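You operate a simulated robot arm through the tools that you are given. There is no shell and no other tool. Be economical: measure what you need, move in short steps, check, and stop when the job is done.

Carry out the task below with a simulated robot arm. There is one attempt and no reset: what you move stays moved.

Task
Empty the violet end bobbin on to the bobbin in the bench winder.
Fine: wind all its yarn across; run it off the bobbin stand, its toggle left in the guide and the tail block up; the emptied bobbin goes back in the bobbin rack.

Only the result counts: the job must be done as asked and must still hold three seconds after the hand-in. Knocking over, shifting, dropping, spilling or breaking anything else fails it.

Robot
A 7-joint arm with a three-finger gripper on a trunk, on a base that drives. Base frame: it is fixed to the floor where the robot stands at the start and does not move with it; the origin is under the middle of the robot, x ahead of it, y to its left, z up; the surface under the hand at the start is at about z = 78. Units: cm, rad, N and s.
With the tool pointing down near the work surface it reaches from about 10 to 88 cm from the robot's upright axis, wherever it stands. Its first joint turns from -2.897 to 2.897 rad. Places, roughly: bobbin stand [60, 0, 80]; cradle of the bobbin stand [60, 10, 80]; crank handle of the bench winder [40, 30, 90]; crank wheel of the bench winder [50, 30, 80]; fifth cell of the bobbin rack [50, -10, 80]; first cell of the bobbin rack [50, 10, 80]; fourth cell of the bobbin rack [50, 0, 80]; grey bobbin [75, 175, 75]; guide of the bench winder [60, 60, 90]; pale blue bobbin [75, 175, 75]; second cell of the bobbin rack [50, 10, 80]; sixth cell of the bobbin rack [50, -10, 80]; tail block of the bench winder [50, 70, 80]; teal bobbin [75, 175, 75]; teal cord shifter [60, 50, 90]; third cell of the bobbin rack [50, 0, 80]. Payload 2.94 kg.
Tool frame: the origin (TCP) lies between the finger pads and is the grasp point; the fingertips stand 3 cm ahead of it; z points along the fingers, y is the line along which they close. Largest opening 13.2 cm; the body of the gripper starts 10.7 cm behind the TCP.
Orientation is that of the tool frame in the base frame, as a unit quaternion [w, x, y, z]. With the fingers straight down and closing along the base's y, the tool's x points along the base's -x, its y along +y and its z along -z.

Tools
- The arm moves only by the tool drive_tool. Its argument "moves" is one flat list of numbers, 6 for each row, row after row: the shift along the tool's x, y, z in cm, then the turn, a rotation vector about the tool's x, y, z in rad. In form: [dx, dy, dz, ax, ay, az, dx, dy, dz, ax, ay, az, ...]. A call has 1 to 8 rows; each row is the pose to reach, as a shift and turn from the pose commanded when the call began, along the tool's axes at that moment. "hand" is the gripper command, from -1 (shut) to 1 (fully open), values between in proportion, set as the call begins (left out, the last holds). Each row takes 0.2 s and may step no farther than 5 cm and 0.15 rad from the row before; otherwise, or with a gripper value out of range, the whole call is refused. A pose out of reach is approached as far as the arm can. The call stops where the force on the tool passes 40 N (or 10 N more than at its start, if that is more) or the arm is blocked; 0.2 s more then pass. Each finger halts on what it meets, pressing with about 25 N; the grip force reading is that of the motor and also rises with nothing between the fingers. The clock runs only during rows and for 0.2 s after the last one: add rows that repeat a pose to give the fingers time. It gives the time, the measured TCP pose, the force on the tool (base axes), the opening and the grip force at its end, in the units of the frame above (readings bear some noise), with the torque about the TCP (base axes, N m) and any sound that the robot's microphone picked up, and new pictures: "views" is both (left out), scene, wrist or none.
- Cameras (640 x 400 px; columns grow to the right, rows downward): "scene" is now at [4.16, 18.71, 178.62]; the picture's right is [-0.05, -1.00, 0.00], its down [-0.83, 0.04, -0.56] and it looks along [0.56, -0.03, -0.83] (base axes); focal length 264 px, centre (320, 200). "wrist" rides on the gripper at [7.2, 0.3, -14.4] in the tool frame; the picture's right is [-0.04, 1.00, 0.00], its down [-0.88, -0.04, -0.48] and it looks along [-0.47, -0.02, 0.88] (tool axes); focal length 256 px, centre (320, 200). There is no depth. A picture from a camera that has moved, and an enlarged one, comes with that camera's place and axes in the base frame and with its lens.
- raise_lower(by): slides the trunk up (or, below 0, down) by that many cm; the arm and the scene camera ride with it, the base frame stays. It gives what a move gives, with no picture.
- roll_base(legs): drives the robot by 1 to 6 legs, each [ahead, left, turn to the left] in cm, cm and rad, along the robot's own axes; the way and the turn of a leg run together, so that a leg with both is an arc; at most 150 cm and 3.142 rad a leg. The arm and the cameras ride along, it lands a little off, and it stops where it bumps. It gives what a move gives, and a new picture of the scene camera.
- pan_tilt(pan, tilt): turns the head with the scene camera to pan (to the left, within 2.496 rad either way) and tilt (down, from -0.506 to 1.204), counted from straight ahead of the robot. It gives what a move gives, and a new picture of the scene camera.
- inspect(camera, box): a new picture of the part [left, top, right, bottom] of that camera's present view, enlarged. It takes no simulated time.
- finish_job(): hands the job in; it is judged then, once.

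Go step by step. Nothing tells you exact positions but the pictures and the camera data: compare them with the known pose of the tool, close in by small moves and look again before you grip or let go. The budget is 120 turns and 260 pictures, counting those below and the enlarged ones. Unless the task says otherwise, let go and move clear before handing in, and close with one line.

The tools are called after ">>>" by a JSON object that holds its "method" and its "body". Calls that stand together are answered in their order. drive_tool: Moves the arm, as the interface text tells. Its arguments: {"type":"object","properties":{"moves":{"type":"array","items":{"type":"number"}},"hand":{"type":"number"},"views":{"type":"string","enum":["both","scene","wrist","none"]}},"required":["moves"]} The other tools are called the same way: raise_lower (by) slides the trunk up or down; roll_base (legs) drives the base; pan_tilt (pan, tilt) turns the head that bears the scene camera; inspect (camera, box) takes an enlarged picture of a part of a camera's view; finish_job () hands the job in.

At the start:

```text
time: 0.0
position: [62.91, 25.23, 120.84]
tool_rot: [0.0, 0.0, 1.0, 0.0]
ft_force: [-0.4, 0.3, 0.2]
ft_torque: [0.03, -0.03, 0.0]
finger_gap: 13.16
finger_force: 0.1
trunk travel left (down, up): [-30.0, 24.0]
robot x, y, heading: [-0.14, -0.2, 0.005]
head pan, tilt: [-0.045, 0.972]
```

scene: 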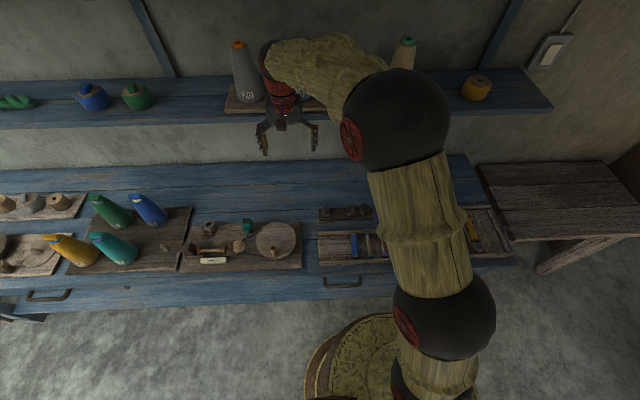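
wrist: 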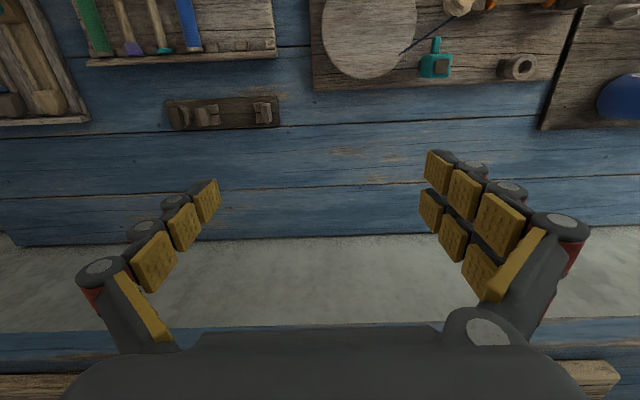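

I see a bench with a winder in the middle, a bobbin rack and a stand to the right, and cones around them. I'll enlarge the views to identify the parts.

>>> {"method": "inspect", "body": {"camera": "scene", "box": [170, 190, 330, 290]}}

>>> {"method": "inspect", "body": {"camera": "scene", "box": [300, 180, 520, 290]}}

>>> {"method": "inspect", "body": {"camera": "wrist", "box": [0, 0, 320, 200]}}

>>> {"method": "inspect", "body": {"camera": "wrist", "box": [300, 0, 640, 200]}}

```text
4.00 times, centred on (250, 240) of scene
camera zoom: at [4.16, 18.71, 178.62], right [-0.05, -1.0, 0.0], down [-0.83, 0.04, -0.56], along [0.56, -0.03, -0.83], focal length 1058 px, centre (600, 40)
```

zoom: 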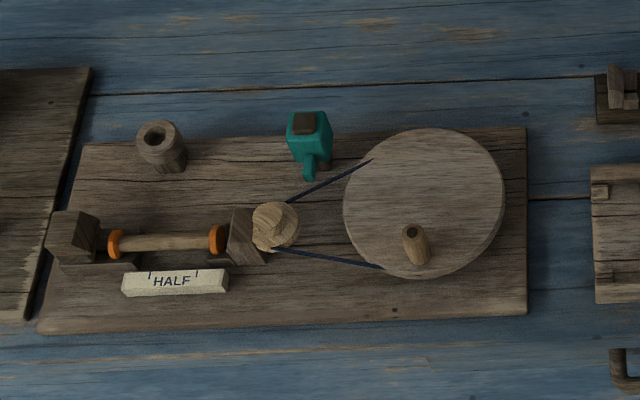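

```text
2.91 times, centred on (410, 235) of scene
camera zoom: at [4.16, 18.71, 178.62], right [-0.05, -1.0, 0.0], down [-0.83, 0.04, -0.56], along [0.56, -0.03, -0.83], focal length 770 px, centre (58, 98)
```

zoom: 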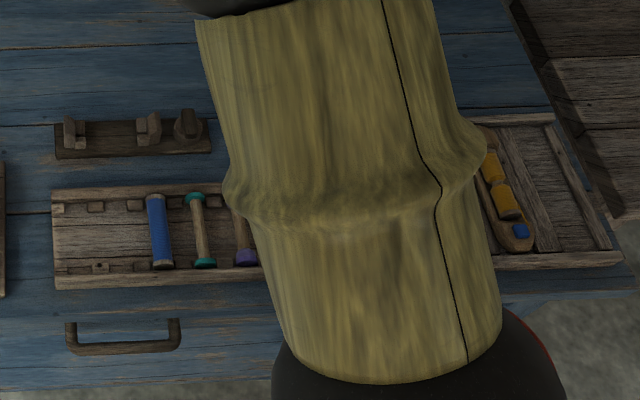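

```text
2.00 times, centred on (160, 100) of wrist
camera zoom: at [55.87, 25.64, 135.24], right [0.04, 1.0, 0.0], down [0.88, -0.04, 0.48], along [0.47, -0.02, -0.88], focal length 512 px, centre (640, 400)
```

zoom: 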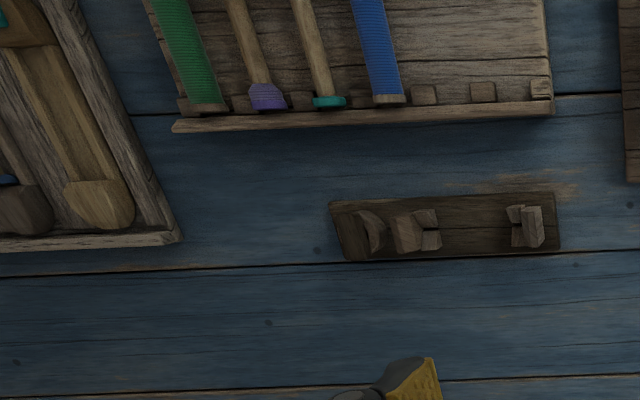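

```text
1.88 times, centred on (470, 100) of wrist
camera zoom: at [55.87, 25.64, 135.24], right [0.04, 1.0, 0.0], down [0.88, -0.04, 0.48], along [0.47, -0.02, -0.88], focal length 482 px, centre (38, 388)
```

zoom: 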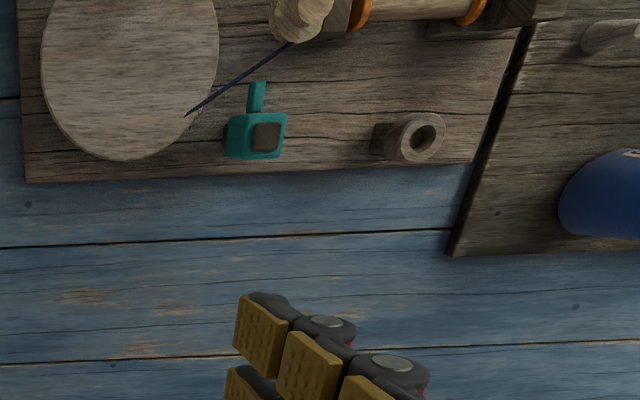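

The rack holds blue, teal, violet and green bobbins, from left to right. I'll move the wrist over the rack and stand to look closely.

>>> {"method": "drive_tool", "body": {"moves": [3.5, -3, 1.5, 0, 0, 0, 7, -6, 3, 0, 0, 0, 10.5, -9, 4.5, 0, 0, 0, 14, -12, 6, 0, 0, 0, 17.5, -15, 7.5, 0, 0, 0, 21, -18, 9, 0, 0, 0, 24.5, -21, 10.5, 0, 0, 0, 28, -25, 10.5, 0, 0, 0], "views": "both"}}

```text
refused: row 8 steps farther than a row can; nothing moved
```

Same move again with smaller steps.

>>> {"method": "drive_tool", "body": {"moves": [3.5, -3, 1.5, 0, 0, 0, 7, -6, 3, 0, 0, 0, 10.5, -9, 4.5, 0, 0, 0, 14, -12, 6, 0, 0, 0, 17.5, -15, 7.5, 0, 0, 0, 21, -18, 9, 0, 0, 0, 24.5, -21, 10.5, 0, 0, 0, 28, -24, 10.5, 0, 0, 0], "views": "both"}}

```text
time: 1.8
position: [34.82, 1.33, 110.3]
tool_rot: [0.001, 0.0, 1.0, 0.0]
ft_force: [-0.1, 0.3, 0.0]
ft_torque: [0.01, 0.0, 0.02]
finger_gap: 13.2
finger_force: 0.0
trunk travel left (down, up): [-30.0, 24.0]
robot x, y, heading: [0.2, -0.09, -0.001]
head pan, tilt: [-0.045, 0.972]
camera scene: at [4.02, 18.66, 178.63], right [-0.05, -1.0, 0.0], down [-0.82, 0.04, -0.56], along [0.56, -0.03, -0.83], focal length 264 px, centre (320, 200)
camera wrist: at [27.66, 1.72, 124.69], right [0.04, 1.0, 0.0], down [0.88, -0.04, 0.48], along [0.48, -0.02, -0.88], focal length 256 px, centre (320, 200)
```

scene: 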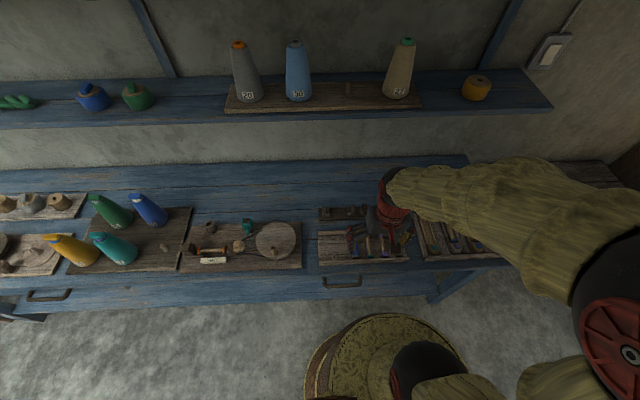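
wrist: 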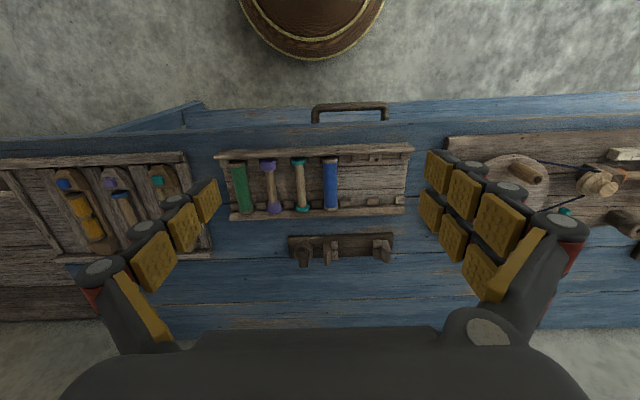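

I'll enlarge the rack, the stand and the shuttle box from here.

>>> {"method": "inspect", "body": {"camera": "wrist", "box": [210, 130, 420, 270]}}

>>> {"method": "inspect", "body": {"camera": "wrist", "box": [0, 140, 220, 280]}}

>>> {"method": "inspect", "body": {"camera": "scene", "box": [180, 200, 310, 280]}}

>>> {"method": "inspect", "body": {"camera": "scene", "box": [0, 180, 200, 305]}}

```text
2.86 times, centred on (315, 200) of wrist
camera zoom: at [27.66, 1.72, 124.69], right [0.04, 1.0, 0.0], down [0.88, -0.04, 0.48], along [0.48, -0.02, -0.88], focal length 731 px, centre (334, 200)
```

zoom: 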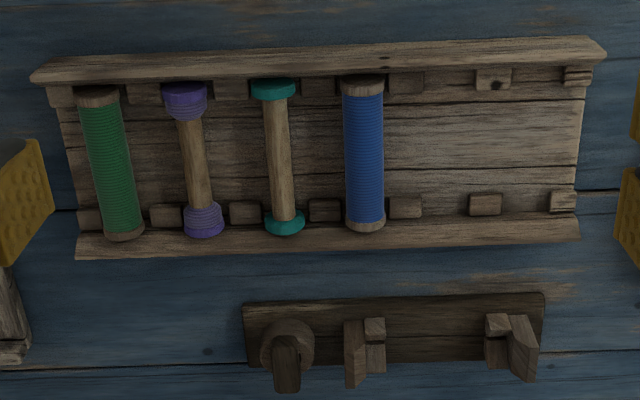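

```text
2.86 times, centred on (110, 210) of wrist
camera zoom: at [27.66, 1.72, 124.69], right [0.04, 1.0, 0.0], down [0.88, -0.04, 0.48], along [0.48, -0.02, -0.88], focal length 731 px, centre (920, 171)
```

zoom: 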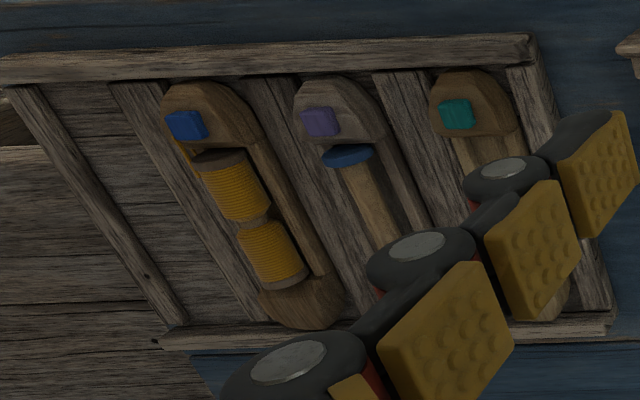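

```text
4.92 times, centred on (245, 240) of scene
camera zoom: at [4.02, 18.66, 178.63], right [-0.05, -1.0, 0.0], down [-0.82, 0.04, -0.56], along [0.56, -0.03, -0.83], focal length 1302 px, centre (689, 3)
```

zoom: 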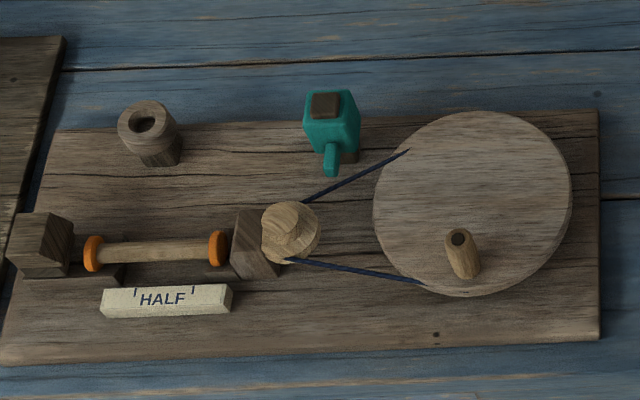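

```text
3.20 times, centred on (100, 242) of scene
camera zoom: at [4.02, 18.66, 178.63], right [-0.05, -1.0, 0.0], down [-0.82, 0.04, -0.56], along [0.56, -0.03, -0.83], focal length 846 px, centre (1024, 64)
```

zoom: 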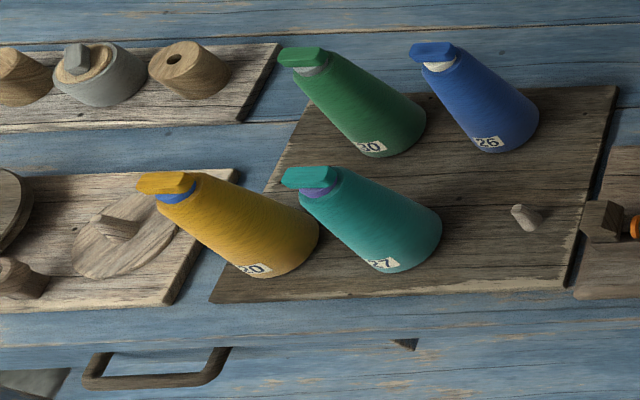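

I'll move closer to the rack to see whether the violet bobbin carries yarn.

>>> {"method": "drive_tool", "body": {"moves": [0, -2, 4, 0, 0, 0, 0, -4, 8, 0, 0, 0, -1, -5, 12, 0, 0, 0, -1, -5, 14, 0, 0, 0], "views": "wrist"}}

>>> {"method": "inspect", "body": {"camera": "wrist", "box": [210, 80, 430, 220]}}

>>> {"method": "inspect", "body": {"camera": "scene", "box": [410, 200, 500, 260]}}

```text
time: 2.8
position: [35.99, -3.87, 96.42]
tool_rot: [0.001, 0.0, 1.0, 0.0]
ft_force: [0.0, 0.8, 0.7]
ft_torque: [0.02, 0.04, 0.02]
finger_gap: 13.18
finger_force: 0.1
trunk travel left (down, up): [-30.0, 24.0]
robot x, y, heading: [0.01, 0.4, 0.002]
head pan, tilt: [-0.045, 0.972]
camera wrist: at [28.8, -3.49, 110.76], right [0.04, 1.0, 0.0], down [0.88, -0.04, 0.48], along [0.48, -0.02, -0.88], focal length 256 px, centre (320, 200)
```

wrist: 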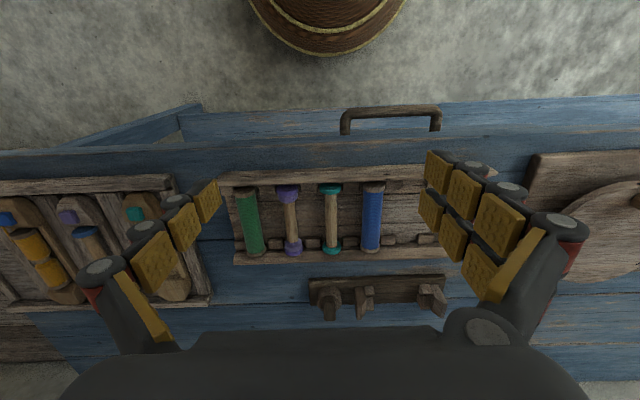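

```text
2.86 times, centred on (320, 150) of wrist
camera zoom: at [28.8, -3.49, 110.76], right [0.04, 1.0, 0.0], down [0.88, -0.04, 0.48], along [0.48, -0.02, -0.88], focal length 731 px, centre (320, 343)
```

zoom: 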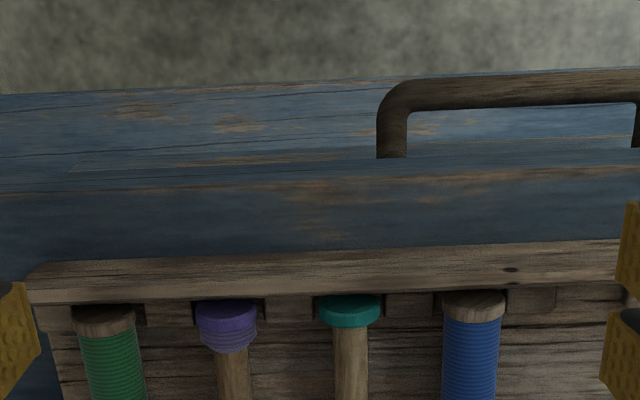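

```text
6.67 times, centred on (455, 230) of scene
camera zoom: at [4.18, 18.67, 178.62], right [-0.05, -1.0, 0.0], down [-0.83, 0.04, -0.56], along [0.56, -0.03, -0.83], focal length 1763 px, centre (-580, 0)
```

zoom: 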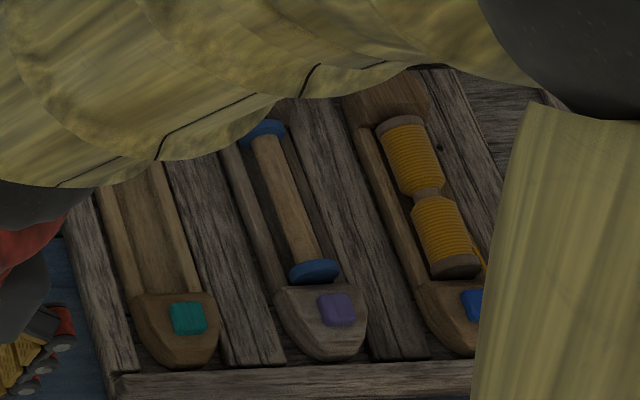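

Zooming on the violet bobbin.

>>> {"method": "inspect", "body": {"camera": "wrist", "box": [230, 175, 390, 275]}}

>>> {"method": "inspect", "body": {"camera": "wrist", "box": [300, 260, 460, 330]}}

>>> {"method": "pan_tilt", "body": {"pan": 1.1, "tilt": 0.6}}

```text
4.00 times, centred on (310, 225) of wrist
camera zoom: at [28.8, -3.49, 110.76], right [0.04, 1.0, 0.0], down [0.88, -0.04, 0.48], along [0.48, -0.02, -0.88], focal length 1024 px, centre (360, 100)
```

zoom: 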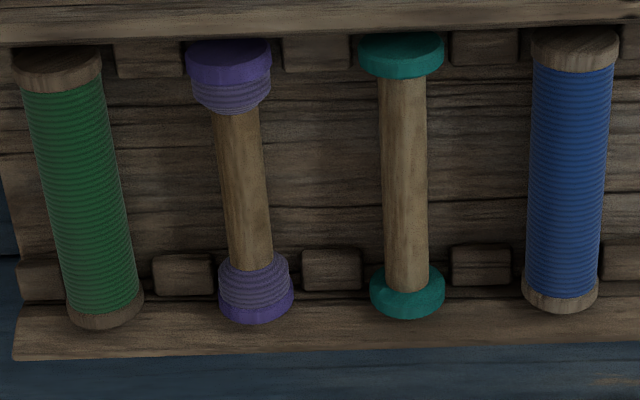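

```text
4.00 times, centred on (380, 295) of wrist
camera zoom: at [28.8, -3.49, 110.76], right [0.04, 1.0, 0.0], down [0.88, -0.04, 0.48], along [0.48, -0.02, -0.88], focal length 1024 px, centre (80, -180)
```

zoom: 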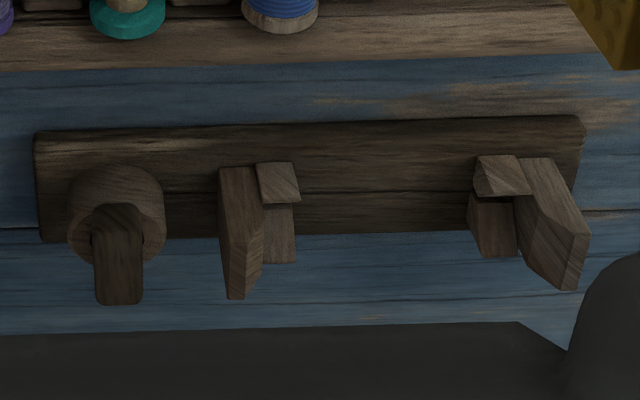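

```text
time: 4.2
position: [35.9, -3.81, 96.42]
tool_rot: [0.0, 0.0, 1.0, 0.0]
ft_force: [0.1, -0.4, 0.0]
ft_torque: [-0.02, 0.01, 0.03]
finger_gap: 13.19
finger_force: 0.0
trunk travel left (down, up): [-30.0, 24.0]
robot x, y, heading: [0.05, 0.28, 0.002]
head pan, tilt: [1.1, 0.6]
camera scene: at [1.02, 26.88, 181.62], right [0.89, -0.45, 0.0], down [-0.26, -0.5, -0.82], along [0.38, 0.73, -0.57], focal length 264 px, centre (320, 200)
```

scene: 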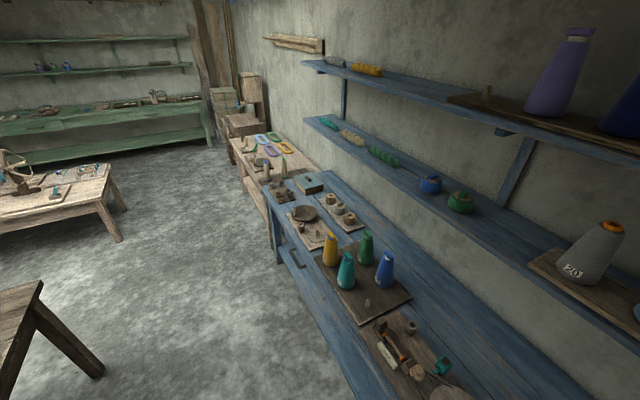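

>>> {"method": "inspect", "body": {"camera": "scene", "box": [220, 120, 340, 200]}}

>>> {"method": "inspect", "body": {"camera": "scene", "box": [260, 180, 470, 310]}}

>>> {"method": "inspect", "body": {"camera": "scene", "box": [340, 300, 500, 400]}}

>>> {"method": "inspect", "body": {"camera": "scene", "box": [0, 80, 220, 240]}}

```text
5.00 times, centred on (280, 160) of scene
camera zoom: at [1.02, 26.88, 181.62], right [0.89, -0.45, 0.0], down [-0.26, -0.5, -0.82], along [0.38, 0.73, -0.57], focal length 1322 px, centre (520, 400)
```

zoom: 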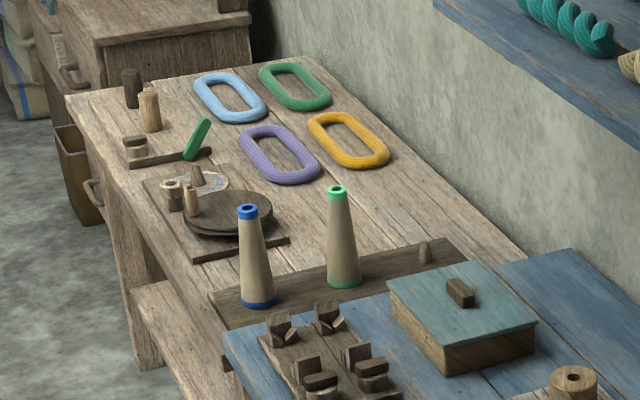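

```text
3.05 times, centred on (365, 245) of scene
camera zoom: at [1.02, 26.88, 181.62], right [0.89, -0.45, 0.0], down [-0.26, -0.5, -0.82], along [0.38, 0.73, -0.57], focal length 806 px, centre (183, 63)
```

zoom: 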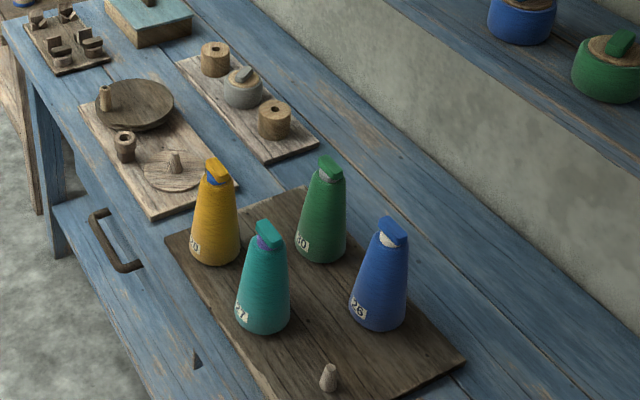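

```text
4.00 times, centred on (420, 350) of scene
camera zoom: at [1.02, 26.88, 181.62], right [0.89, -0.45, 0.0], down [-0.26, -0.5, -0.82], along [0.38, 0.73, -0.57], focal length 1058 px, centre (-80, -400)
```

zoom: 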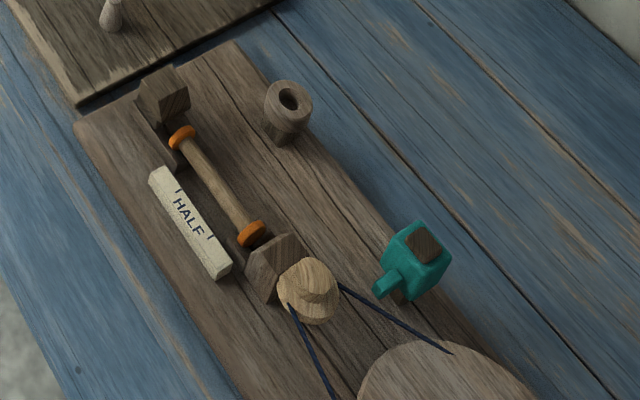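

```text
2.50 times, centred on (110, 160) of scene
camera zoom: at [1.02, 26.88, 181.62], right [0.89, -0.45, 0.0], down [-0.26, -0.5, -0.82], along [0.38, 0.73, -0.57], focal length 661 px, centre (845, 300)
```

zoom: 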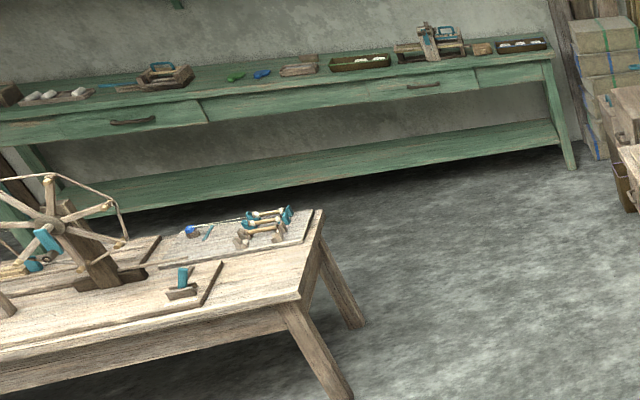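

The violet‑flanged bobbin in rack cell 5 still has violet yarn banked at both ends, so that's the source. Next I'll look closely at the winder.

>>> {"method": "drive_tool", "body": {"moves": [0, 4, -2, 0, 0, 0, 0, 8.5, -4, 0, 0, 0, 0, 13, -6, 0, 0, 0, 0, 17.5, -8, 0, 0, 0, 0, 22, -10, 0, 0, 0, 0, 26.5, -10, 0, 0, 0, 0, 31, -10, 0, 0, 0, 0, 35.5, -10, 0, 0, 0], "views": "none"}}

>>> {"method": "drive_tool", "body": {"moves": [0, 4.5, 0, 0, 0, 0, 0, 9, 0, 0, 0, 0, 0, 13.5, 0, 0, 0, 0, 0, 18, 1, 0, 0, 0, 0, 20, 5, 0, 0, 0, 0, 20, 8, 0, 0, 0], "views": "wrist"}}

>>> {"method": "inspect", "body": {"camera": "wrist", "box": [210, 130, 450, 280]}}

>>> {"method": "pan_tilt", "body": {"pan": 0.3, "tilt": 1.0}}

```text
time: 6.0
position: [35.7, 32.0, 106.33]
tool_rot: [0.0, 0.0, 1.0, 0.0]
ft_force: [0.1, -0.1, -0.4]
ft_torque: [-0.02, -0.01, -0.01]
finger_gap: 13.18
finger_force: 0.2
trunk travel left (down, up): [-30.0, 24.0]
robot x, y, heading: [-0.13, -0.36, 0.002]
head pan, tilt: [1.1, 0.6]
```

```text
time: 7.4
position: [35.86, 51.88, 98.31]
tool_rot: [0.0, -0.001, 1.0, 0.0]
ft_force: [0.3, 0.7, 0.8]
ft_torque: [-0.05, 0.03, -0.03]
finger_gap: 13.2
finger_force: 0.1
trunk travel left (down, up): [-30.0, 24.0]
robot x, y, heading: [0.06, -0.02, -0.001]
head pan, tilt: [1.1, 0.6]
camera wrist: at [28.7, 52.18, 112.64], right [0.04, 1.0, 0.0], down [0.88, -0.04, 0.48], along [0.48, -0.02, -0.88], focal length 256 px, centre (320, 200)
```

wrist: 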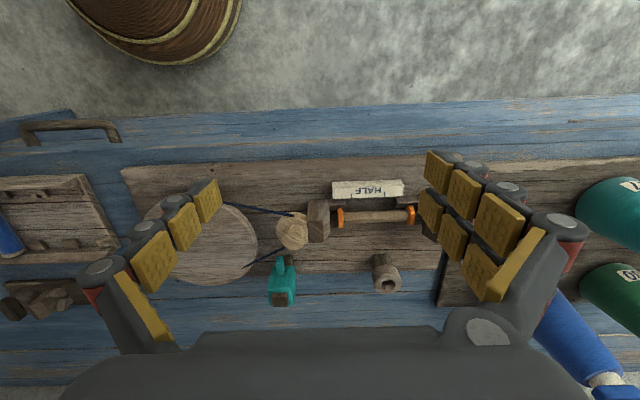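

```text
2.67 times, centred on (330, 205) of wrist
camera zoom: at [28.7, 52.18, 112.64], right [0.04, 1.0, 0.0], down [0.88, -0.04, 0.48], along [0.48, -0.02, -0.88], focal length 683 px, centre (293, 187)
```

zoom: 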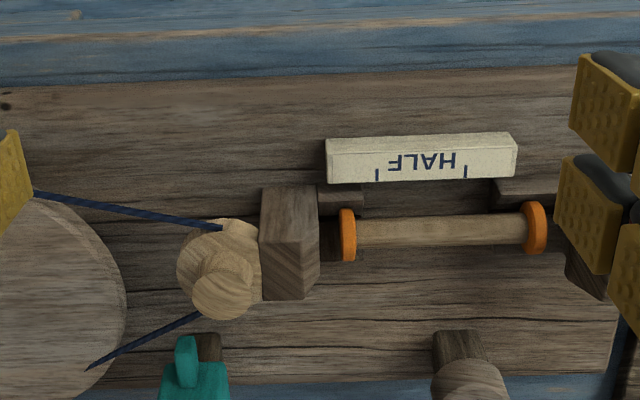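

```text
time: 8.5
position: [35.66, 51.81, 98.16]
tool_rot: [0.0, 0.0, 1.0, 0.0]
ft_force: [0.0, -0.8, -0.3]
ft_torque: [0.02, 0.0, 0.04]
finger_gap: 13.2
finger_force: 0.0
trunk travel left (down, up): [-30.0, 24.0]
robot x, y, heading: [-0.01, -0.18, -0.001]
head pan, tilt: [0.3, 1.0]
camera scene: at [3.66, 21.12, 178.42], right [0.3, -0.95, 0.0], down [-0.8, -0.25, -0.54], along [0.52, 0.16, -0.84], focal length 264 px, centre (320, 200)
```

scene: 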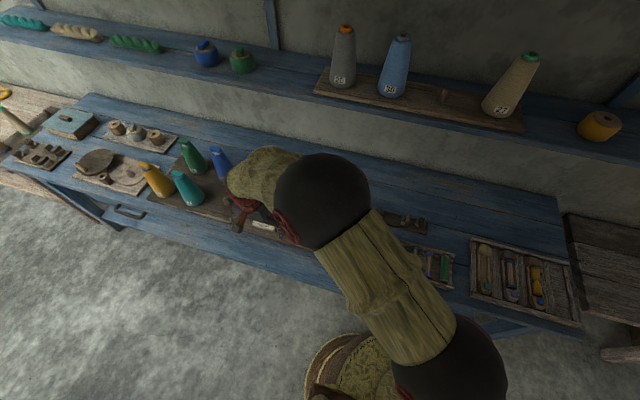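

I'll shift left to see the tail block, and look at the shifter as well.

>>> {"method": "drive_tool", "body": {"moves": [0, 4.5, 0, 0, 0, 0, 0, 9, 0, 0, 0, 0, 2, 12, 3, 0, 0, 0], "views": "wrist"}}

>>> {"method": "inspect", "body": {"camera": "wrist", "box": [190, 150, 450, 310]}}

>>> {"method": "inspect", "body": {"camera": "wrist", "box": [240, 160, 400, 260]}}

```text
time: 9.3
position: [33.88, 63.56, 95.3]
tool_rot: [0.0, 0.0, 1.0, 0.0]
ft_force: [0.1, 1.3, 0.7]
ft_torque: [-0.02, 0.04, 0.0]
finger_gap: 13.2
finger_force: 0.0
trunk travel left (down, up): [-30.0, 24.0]
robot x, y, heading: [0.04, -0.25, 0.005]
head pan, tilt: [0.3, 1.0]
camera wrist: at [26.7, 63.94, 109.64], right [0.04, 1.0, 0.0], down [0.88, -0.04, 0.48], along [0.48, -0.02, -0.88], focal length 256 px, centre (320, 200)
```

wrist: 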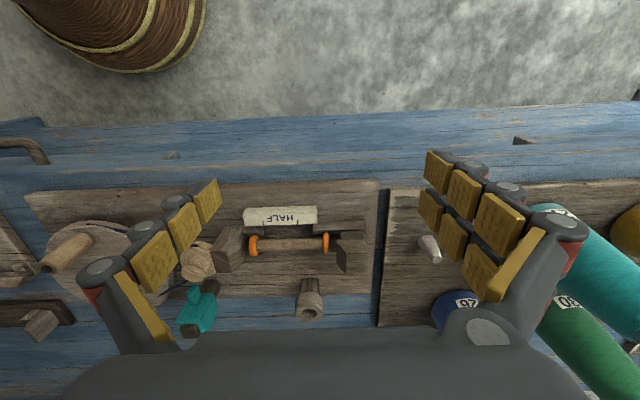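

```text
2.46 times, centred on (320, 230) of wrist
camera zoom: at [26.7, 63.94, 109.64], right [0.04, 1.0, 0.0], down [0.88, -0.04, 0.48], along [0.48, -0.02, -0.88], focal length 630 px, centre (320, 126)
```

zoom: 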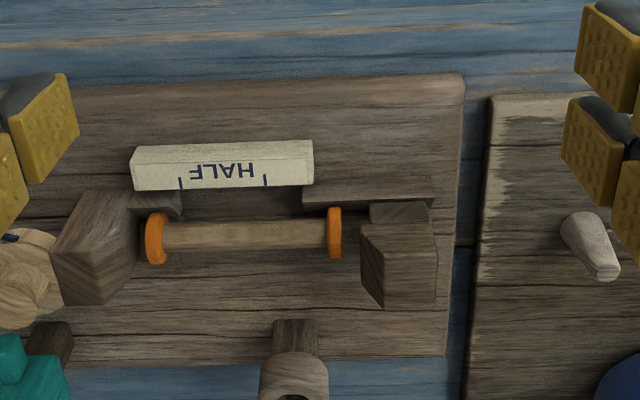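

```text
4.00 times, centred on (320, 210) of wrist
camera zoom: at [26.7, 63.94, 109.64], right [0.04, 1.0, 0.0], down [0.88, -0.04, 0.48], along [0.48, -0.02, -0.88], focal length 1024 px, centre (320, 160)
```

zoom: 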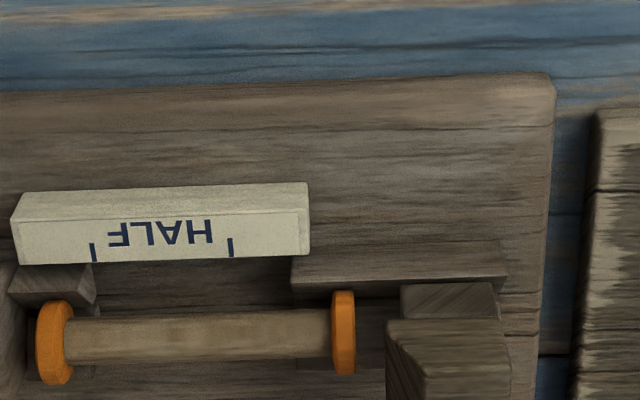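

The tail block stands about 1.3 cm clear of the bobbin, so it must be slid up. To bring everything within reach I'll raise the hand and roll the base 25 cm left.

>>> {"method": "drive_tool", "body": {"moves": [0, -4, -3, 0, 0, 0, 0, -8, -6, 0, 0, 0, 0, -12, -9, 0, 0, 0, 0, -16, -13, 0, 0, 0, 0, -20, -17, 0, 0, 0, 0, -24, -19, 0, 0, 0], "views": "none", "hand": 1}}

>>> {"method": "roll_base", "body": {"legs": [[0, 26, 0]]}}

```text
refused: row 4 steps farther than a row can; nothing moved
```

```text
time: 11.2
position: [33.78, 89.73, 95.23]
tool_rot: [0.0, 0.001, 1.0, -0.001]
ft_force: [0.5, 0.7, 0.0]
ft_torque: [-0.02, 0.01, -0.02]
finger_gap: 13.2
finger_force: 0.1
trunk travel left (down, up): [-30.0, 24.0]
robot x, y, heading: [-0.26, 26.33, -0.0]
head pan, tilt: [0.3, 1.0]
camera scene: at [3.71, 47.37, 178.4], right [0.29, -0.96, 0.0], down [-0.8, -0.25, -0.54], along [0.52, 0.16, -0.84], focal length 264 px, centre (320, 200)
```

scene: 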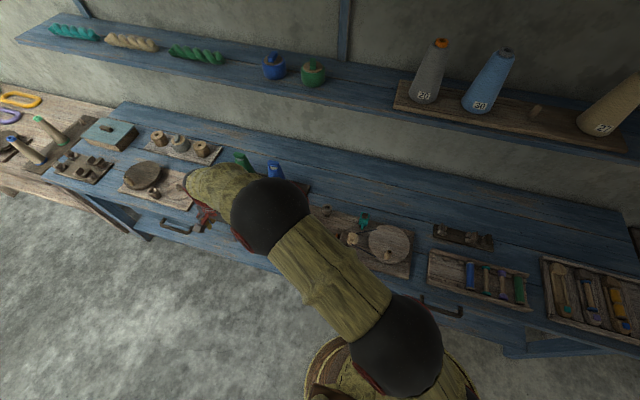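

The arm move was refused but the roll went through, so I must check that nothing was hit before I raise the hand.

>>> {"method": "inspect", "body": {"camera": "wrist", "box": [0, 0, 640, 400]}}

>>> {"method": "inspect", "body": {"camera": "scene", "box": [120, 110, 320, 240]}}

```text
1.00 times, centred on (320, 200) of wrist (not enlarged: the box is as wide or as high as the picture)
camera zoom: at [26.78, 90.02, 109.57], right [0.04, 1.0, 0.0], down [0.88, -0.04, 0.48], along [0.47, -0.02, -0.88], focal length 256 px, centre (320, 200)
```

zoom: 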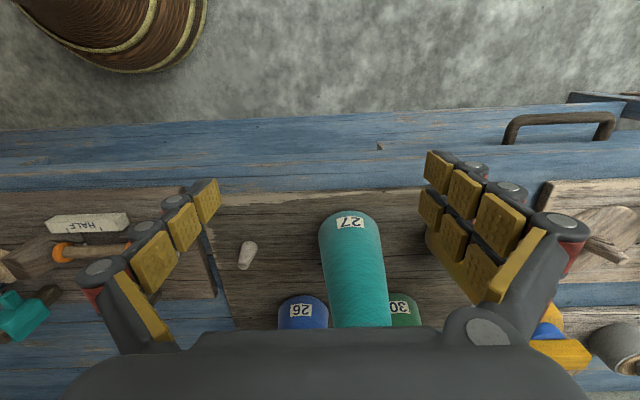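

```text
3.08 times, centred on (220, 175) of scene
camera zoom: at [3.71, 47.37, 178.4], right [0.29, -0.96, 0.0], down [-0.8, -0.25, -0.54], along [0.52, 0.16, -0.84], focal length 814 px, centre (628, 277)
```

zoom: 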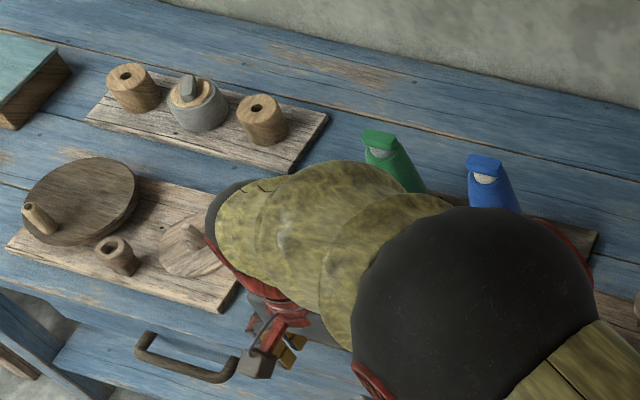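

The cones appear to be standing. I'll back away from the bench and rise, then check again.

>>> {"method": "drive_tool", "body": {"moves": [2, 0, 0, 0, 0, 0, 4, 0, -2, 0, 0, 0, 4, 0, -6, 0, 0, 0, 4, 0, -10, 0, 0, 0, 4, -3, -13, 0, 0, 0, 4, -7, -15, 0, 0, 0, 4, -11, -17, 0, 0, 0, 4, -15, -18, 0, 0, 0], "views": "both", "hand": 1}}

```text
time: 13.0
position: [30.09, 74.68, 113.36]
tool_rot: [-0.001, 0.001, 1.0, -0.001]
ft_force: [0.1, -1.1, 0.1]
ft_torque: [0.02, 0.02, 0.0]
finger_gap: 13.22
finger_force: 0.0
trunk travel left (down, up): [-30.0, 24.0]
robot x, y, heading: [0.18, 26.2, -0.001]
head pan, tilt: [0.3, 1.0]
camera scene: at [3.67, 47.16, 178.43], right [0.29, -0.96, 0.0], down [-0.8, -0.25, -0.54], along [0.52, 0.16, -0.84], focal length 264 px, centre (320, 200)
camera wrist: at [22.93, 74.97, 127.77], right [0.04, 1.0, 0.0], down [0.88, -0.04, 0.48], along [0.48, -0.02, -0.88], focal length 256 px, centre (320, 200)
```

scene: 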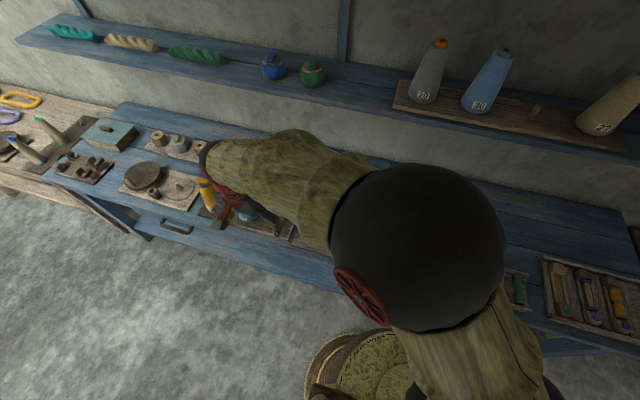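
wrist: 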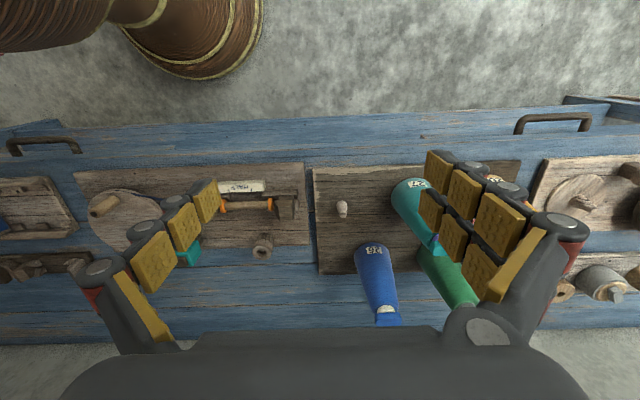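

All four cones are standing. I'll close the hand and move to just left of the tail block, above it.

>>> {"method": "drive_tool", "body": {"moves": [-3, -0.5, 2, 0, 0, 0, -6, -1, 4, 0, 0, 0, -9, -2, 6, 0, 0, 0, -12, -3, 8, 0, 0, 0, -15, -3.4, 11, 0, 0, 0, -17.7, -3.4, 14, 0, 0, 0, -17.7, -3.4, 17, 0, 0, 0, -17.7, -3.4, 17, 0, 0, 0], "views": "both", "hand": -1}}

>>> {"method": "inspect", "body": {"camera": "wrist", "box": [220, 60, 420, 200]}}

```text
time: 14.8
position: [47.36, 71.06, 96.1]
tool_rot: [-0.001, 0.001, 1.0, 0.0]
ft_force: [-0.4, 0.4, -0.3]
ft_torque: [-0.01, 0.01, -0.01]
finger_gap: 0.05
finger_force: 1.1
trunk travel left (down, up): [-30.0, 24.0]
robot x, y, heading: [-0.28, 25.74, 0.001]
head pan, tilt: [0.3, 1.0]
camera scene: at [3.69, 47.27, 178.42], right [0.29, -0.96, 0.0], down [-0.8, -0.25, -0.54], along [0.52, 0.16, -0.84], focal length 264 px, centre (320, 200)
camera wrist: at [40.33, 71.58, 110.46], right [0.04, 1.0, 0.0], down [0.88, -0.04, 0.48], along [0.48, -0.02, -0.88], focal length 256 px, centre (320, 200)
```

scene: 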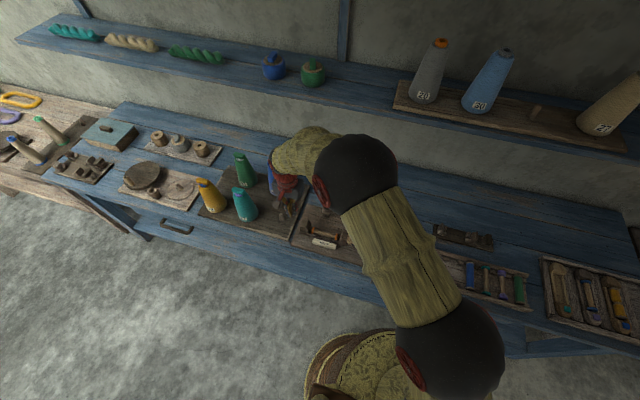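
wrist: 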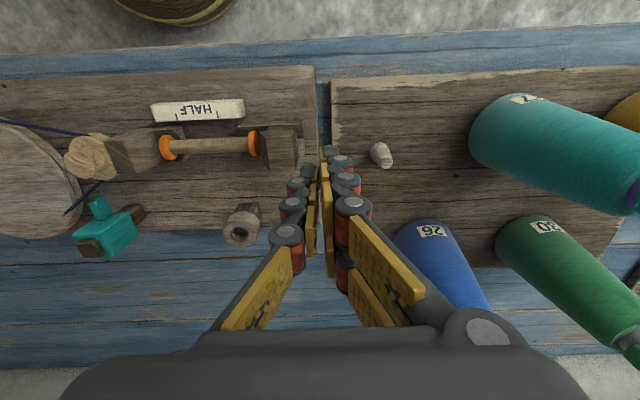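

```text
2.86 times, centred on (320, 130) of wrist
camera zoom: at [40.33, 71.58, 110.46], right [0.04, 1.0, 0.0], down [0.88, -0.04, 0.48], along [0.48, -0.02, -0.88], focal length 731 px, centre (320, 400)
```

zoom: 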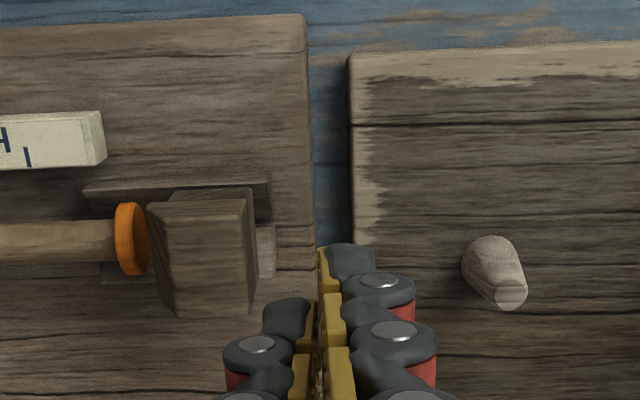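

The tail block's outer face is at y≈68.9, x≈48.5. I'll descend beside it.

>>> {"method": "drive_tool", "body": {"moves": [-1, 0.3, 3, 0, 0, 0, -1, 0.3, 6, 0, 0, 0, -1, 0.3, 9, 0, 0, 0, -1, 0.3, 10.8, 0, 0, 0], "views": "wrist"}}

>>> {"method": "inspect", "body": {"camera": "wrist", "box": [200, 80, 400, 220]}}

```text
time: 15.8
position: [48.5, 71.51, 85.31]
tool_rot: [0.0, 0.001, 1.0, -0.001]
ft_force: [0.2, -0.1, 0.0]
ft_torque: [-0.02, 0.01, -0.03]
finger_gap: 0.0
finger_force: 24.9
trunk travel left (down, up): [-30.0, 24.0]
robot x, y, heading: [0.08, 26.13, -0.002]
head pan, tilt: [0.3, 1.0]
camera wrist: at [41.42, 71.96, 99.69], right [0.04, 1.0, 0.0], down [0.88, -0.04, 0.48], along [0.47, -0.02, -0.88], focal length 256 px, centre (320, 200)
```

wrist: 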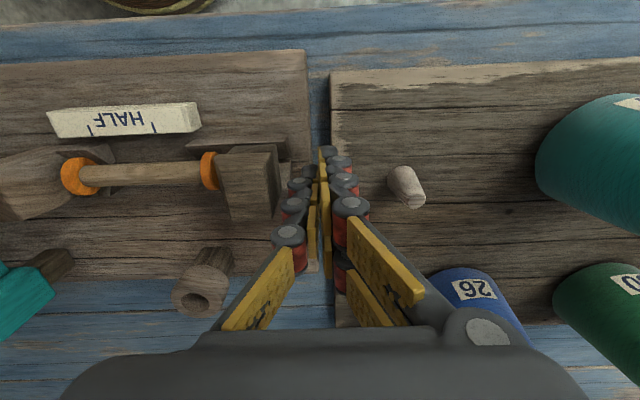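

```text
2.86 times, centred on (300, 150) of wrist
camera zoom: at [41.42, 71.96, 99.69], right [0.04, 1.0, 0.0], down [0.88, -0.04, 0.48], along [0.47, -0.02, -0.88], focal length 731 px, centre (377, 343)
```

zoom: 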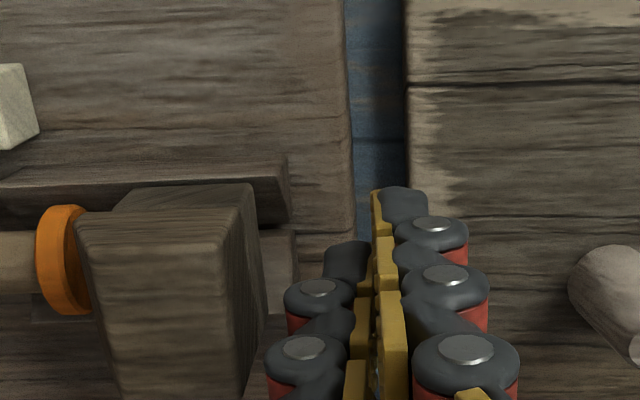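

Now I push the tail block toward −y in small steps.

>>> {"method": "drive_tool", "body": {"moves": [0, -0.5, 0, 0, 0, 0, 0, -1.0, 0, 0, 0, 0, 0, -1.4, 0, 0, 0, 0, 0, -1.8, 0, 0, 0, 0, 0, -2.1, 0, 0, 0, 0], "views": "none"}}

>>> {"method": "inspect", "body": {"camera": "wrist", "box": [140, 80, 400, 240]}}

```text
time: 17.0
position: [48.58, 69.58, 85.39]
tool_rot: [0.0, 0.0, 1.0, -0.001]
ft_force: [1.1, 1.0, -0.4]
ft_torque: [0.01, 0.01, 0.0]
finger_gap: 0.0
finger_force: 24.9
trunk travel left (down, up): [-30.0, 24.0]
robot x, y, heading: [-0.28, 26.13, -0.003]
head pan, tilt: [0.3, 1.0]
```

```text
2.46 times, centred on (270, 160) of wrist
camera zoom: at [41.41, 69.79, 99.76], right [0.04, 1.0, 0.0], down [0.88, -0.04, 0.48], along [0.47, -0.02, -0.88], focal length 630 px, centre (443, 298)
```

zoom: 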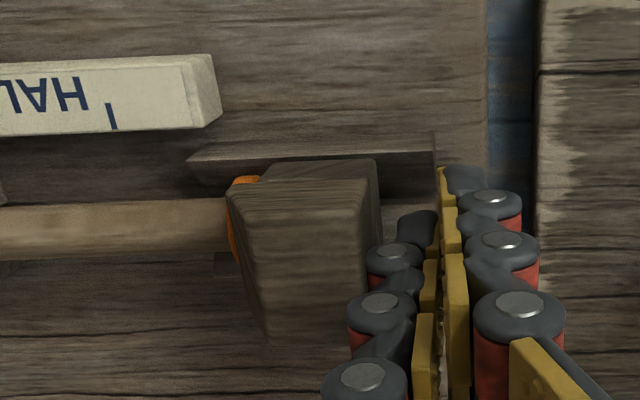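

Contact is about to start, so I'll continue.

>>> {"method": "drive_tool", "body": {"moves": [0, -0.3, 0, 0, 0, 0, 0, -0.6, 0, 0, 0, 0, 0, -0.9, 0, 0, 0, 0, 0, -1.2, 0, 0, 0, 0], "views": "none"}}

>>> {"method": "inspect", "body": {"camera": "wrist", "box": [140, 80, 400, 240]}}

```text
time: 18.0
position: [48.47, 68.2, 85.38]
tool_rot: [0.0, 0.0, 1.0, -0.001]
ft_force: [0.4, 1.3, 1.8]
ft_torque: [-0.05, 0.0, 0.0]
finger_gap: 0.01
finger_force: 24.8
trunk travel left (down, up): [-30.0, 24.0]
robot x, y, heading: [0.05, 26.25, -0.001]
head pan, tilt: [0.3, 1.0]
```

```text
2.46 times, centred on (270, 160) of wrist
camera zoom: at [41.43, 68.55, 99.77], right [0.04, 1.0, 0.0], down [0.88, -0.04, 0.48], along [0.47, -0.02, -0.88], focal length 630 px, centre (443, 298)
```

zoom: 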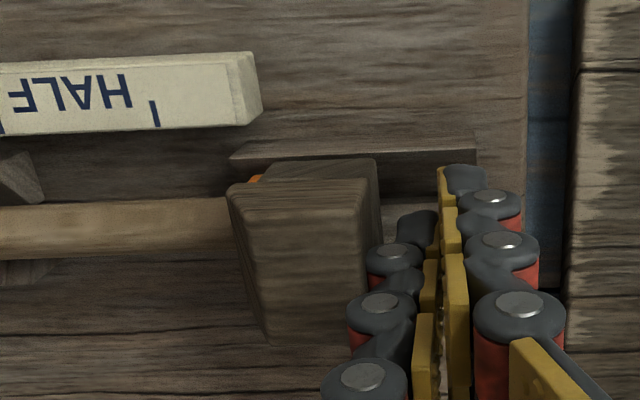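

It slides freely with the finger. I'll continue until it resists.

>>> {"method": "drive_tool", "body": {"moves": [0, -0.25, 0, 0, 0, 0, 0, -0.5, 0, 0, 0, 0, 0, -0.75, 0, 0, 0, 0, 0, -1.0, 0, 0, 0, 0], "views": "none"}}

>>> {"method": "inspect", "body": {"camera": "wrist", "box": [60, 80, 380, 280]}}

```text
time: 18.9
position: [48.47, 68.12, 85.55]
tool_rot: [0.003, -0.002, 1.0, 0.003]
ft_force: [-1.0, 12.0, -3.6]
ft_torque: [0.02, -0.01, -0.01]
finger_gap: 0.0
finger_force: 25.1
trunk travel left (down, up): [-30.0, 24.0]
robot x, y, heading: [0.19, 26.32, 0.004]
head pan, tilt: [0.3, 1.0]
stopped in row 4: the force on the tool passed its limit at 43 N (the readings are from after the stop); the commanded pose is now the measured one
```

```text
2.00 times, centred on (220, 180) of wrist
camera zoom: at [41.34, 68.27, 99.85], right [0.04, 1.0, 0.01], down [0.88, -0.04, 0.48], along [0.48, -0.01, -0.88], focal length 512 px, centre (520, 240)
```

zoom: 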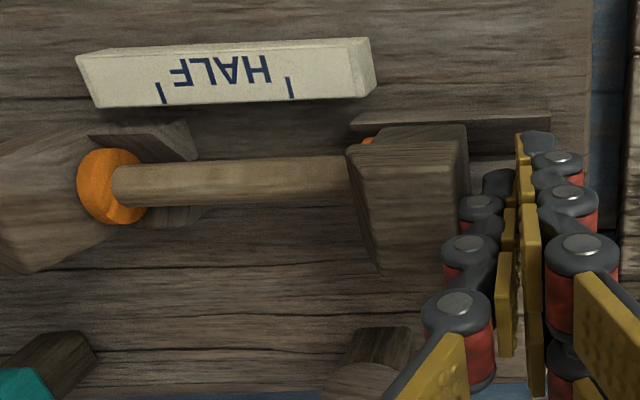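

The tail block hit its stop, so it's up. I'll back off, rise and verify.

>>> {"method": "drive_tool", "body": {"moves": [0, 1.5, 0, 0, 0, 0, 0, 2, -4, 0, 0, 0, 0, 2, -8, 0, 0, 0, 2, 0, -12, 0, 0, 0, 5, -3, -14, 0, 0, 0, 8.5, -6, -14, 0, 0, 0, 12.5, -8, -14, 0, 0, 0, 15, -11, -14, 0, 0, 0], "views": "wrist", "hand": 1}}

>>> {"method": "inspect", "body": {"camera": "wrist", "box": [200, 130, 460, 290]}}

```text
time: 20.7
position: [33.35, 56.63, 99.38]
tool_rot: [0.003, -0.001, 1.0, 0.002]
ft_force: [0.4, 0.1, 0.6]
ft_torque: [-0.04, 0.03, 0.05]
finger_gap: 12.81
finger_force: 0.2
trunk travel left (down, up): [-30.0, 24.0]
robot x, y, heading: [-0.04, 26.15, -0.006]
head pan, tilt: [0.3, 1.0]
camera wrist: at [26.19, 56.91, 113.77], right [0.04, 1.0, 0.01], down [0.88, -0.04, 0.48], along [0.48, -0.01, -0.88], focal length 256 px, centre (320, 200)
```

wrist: 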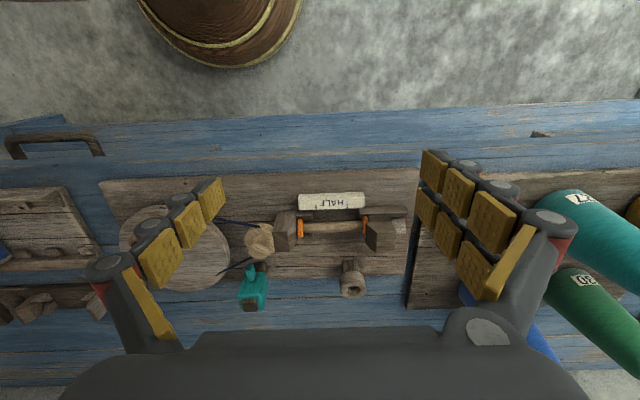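

```text
2.46 times, centred on (330, 210) of wrist
camera zoom: at [26.19, 56.91, 113.77], right [0.04, 1.0, 0.01], down [0.88, -0.04, 0.48], along [0.48, -0.01, -0.88], focal length 630 px, centre (295, 175)
```

zoom: 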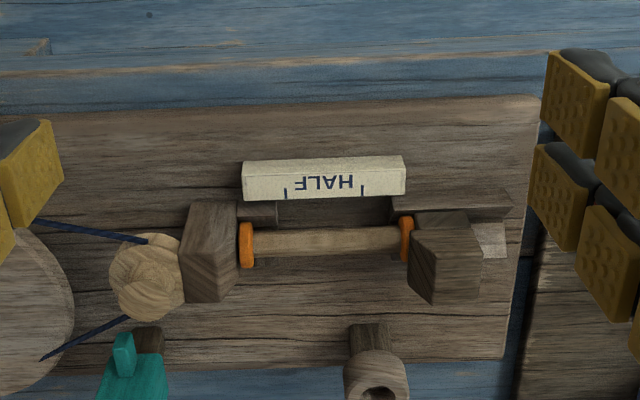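

The winder bobbin is clamped. Now to the rack and stand: I need to find the violet bobbin's toggle and the stand details.

>>> {"method": "drive_tool", "body": {"moves": [0, -4.5, -2, 0, 0, 0, 0, -9, -4, 0, 0, 0, 0, -13.5, -6, 0, 0, 0, 0, -18, -6, 0, 0, 0, 0, -22.5, -6, 0, 0, 0, 0, -27, -6, 0, 0, 0, 0, -31.5, -6, 0, 0, 0, 0, -36, -6, 0, 0, 0], "views": "none"}}

>>> {"method": "drive_tool", "body": {"moves": [0, -4.5, 0, 0, 0, 0, 0, -9, 0, 0, 0, 0, 0, -13.5, 1, 0, 0, 0, 0, -18, 2, 0, 0, 0, -3, -20, 5, 0, 0, 0, -7, -22, 7, 0, 0, 0], "views": "wrist"}}

>>> {"method": "inspect", "body": {"camera": "wrist", "box": [220, 100, 420, 300]}}

>>> {"method": "pan_tilt", "body": {"pan": -0.7, "tilt": 0.85}}

```text
time: 22.5
position: [33.66, 20.45, 105.24]
tool_rot: [0.001, -0.001, 1.0, 0.002]
ft_force: [-0.8, -0.4, 0.3]
ft_torque: [0.01, -0.01, -0.01]
finger_gap: 13.19
finger_force: 0.1
trunk travel left (down, up): [-30.0, 24.0]
robot x, y, heading: [0.15, 26.39, -0.0]
head pan, tilt: [0.3, 1.0]
```

```text
time: 23.9
position: [40.31, -1.12, 98.3]
tool_rot: [0.002, -0.001, 1.0, 0.004]
ft_force: [0.2, -0.2, -0.3]
ft_torque: [0.01, 0.03, -0.01]
finger_gap: 13.23
finger_force: 0.1
trunk travel left (down, up): [-30.0, 24.0]
robot x, y, heading: [-0.24, 26.01, 0.002]
head pan, tilt: [0.3, 1.0]
camera wrist: at [33.25, -0.86, 112.59], right [0.04, 1.0, 0.01], down [0.88, -0.04, 0.48], along [0.48, -0.01, -0.88], focal length 256 px, centre (320, 200)
```

wrist: 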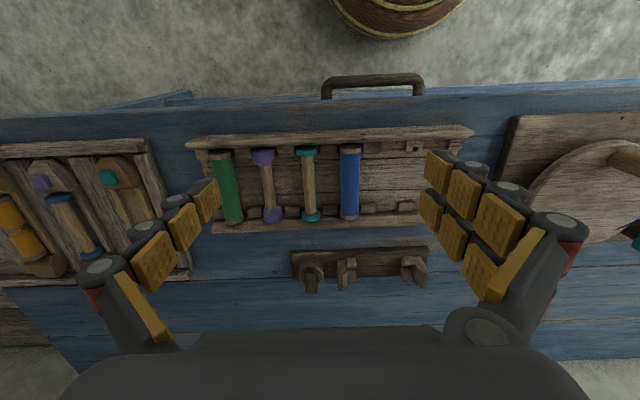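

```text
2.00 times, centred on (320, 200) of wrist
camera zoom: at [33.25, -0.86, 112.59], right [0.04, 1.0, 0.01], down [0.88, -0.04, 0.48], along [0.48, -0.01, -0.88], focal length 512 px, centre (320, 200)
```

zoom: 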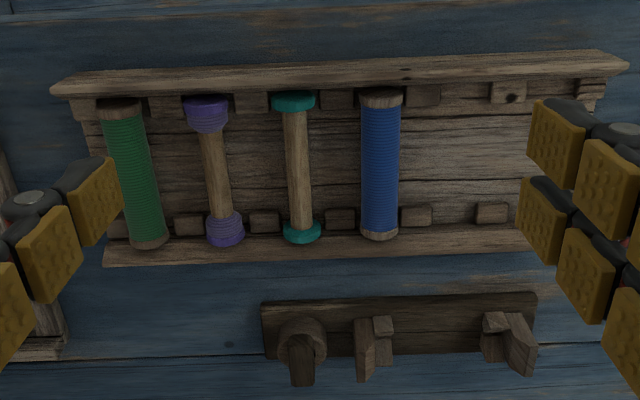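

```text
time: 25.2
position: [40.29, -1.05, 98.37]
tool_rot: [0.001, -0.001, 1.0, 0.003]
ft_force: [0.2, 1.5, -0.5]
ft_torque: [-0.02, 0.04, 0.02]
finger_gap: 13.22
finger_force: 0.1
trunk travel left (down, up): [-30.0, 24.0]
robot x, y, heading: [-0.17, 26.17, 0.001]
head pan, tilt: [-0.7, 0.85]
camera scene: at [3.0, 40.17, 179.53], right [-0.64, -0.77, 0.0], down [-0.58, 0.48, -0.66], along [0.51, -0.42, -0.75], focal length 264 px, centre (320, 200)
```

scene: 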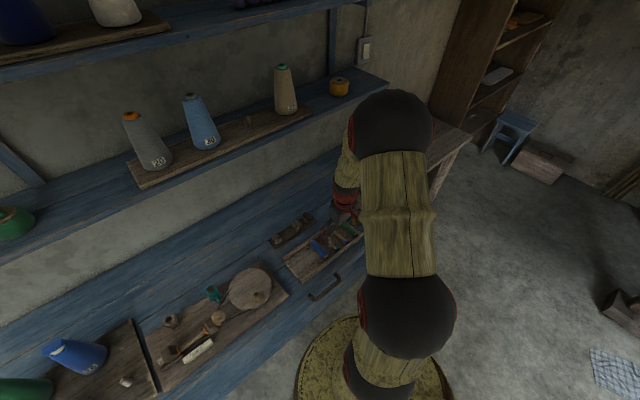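

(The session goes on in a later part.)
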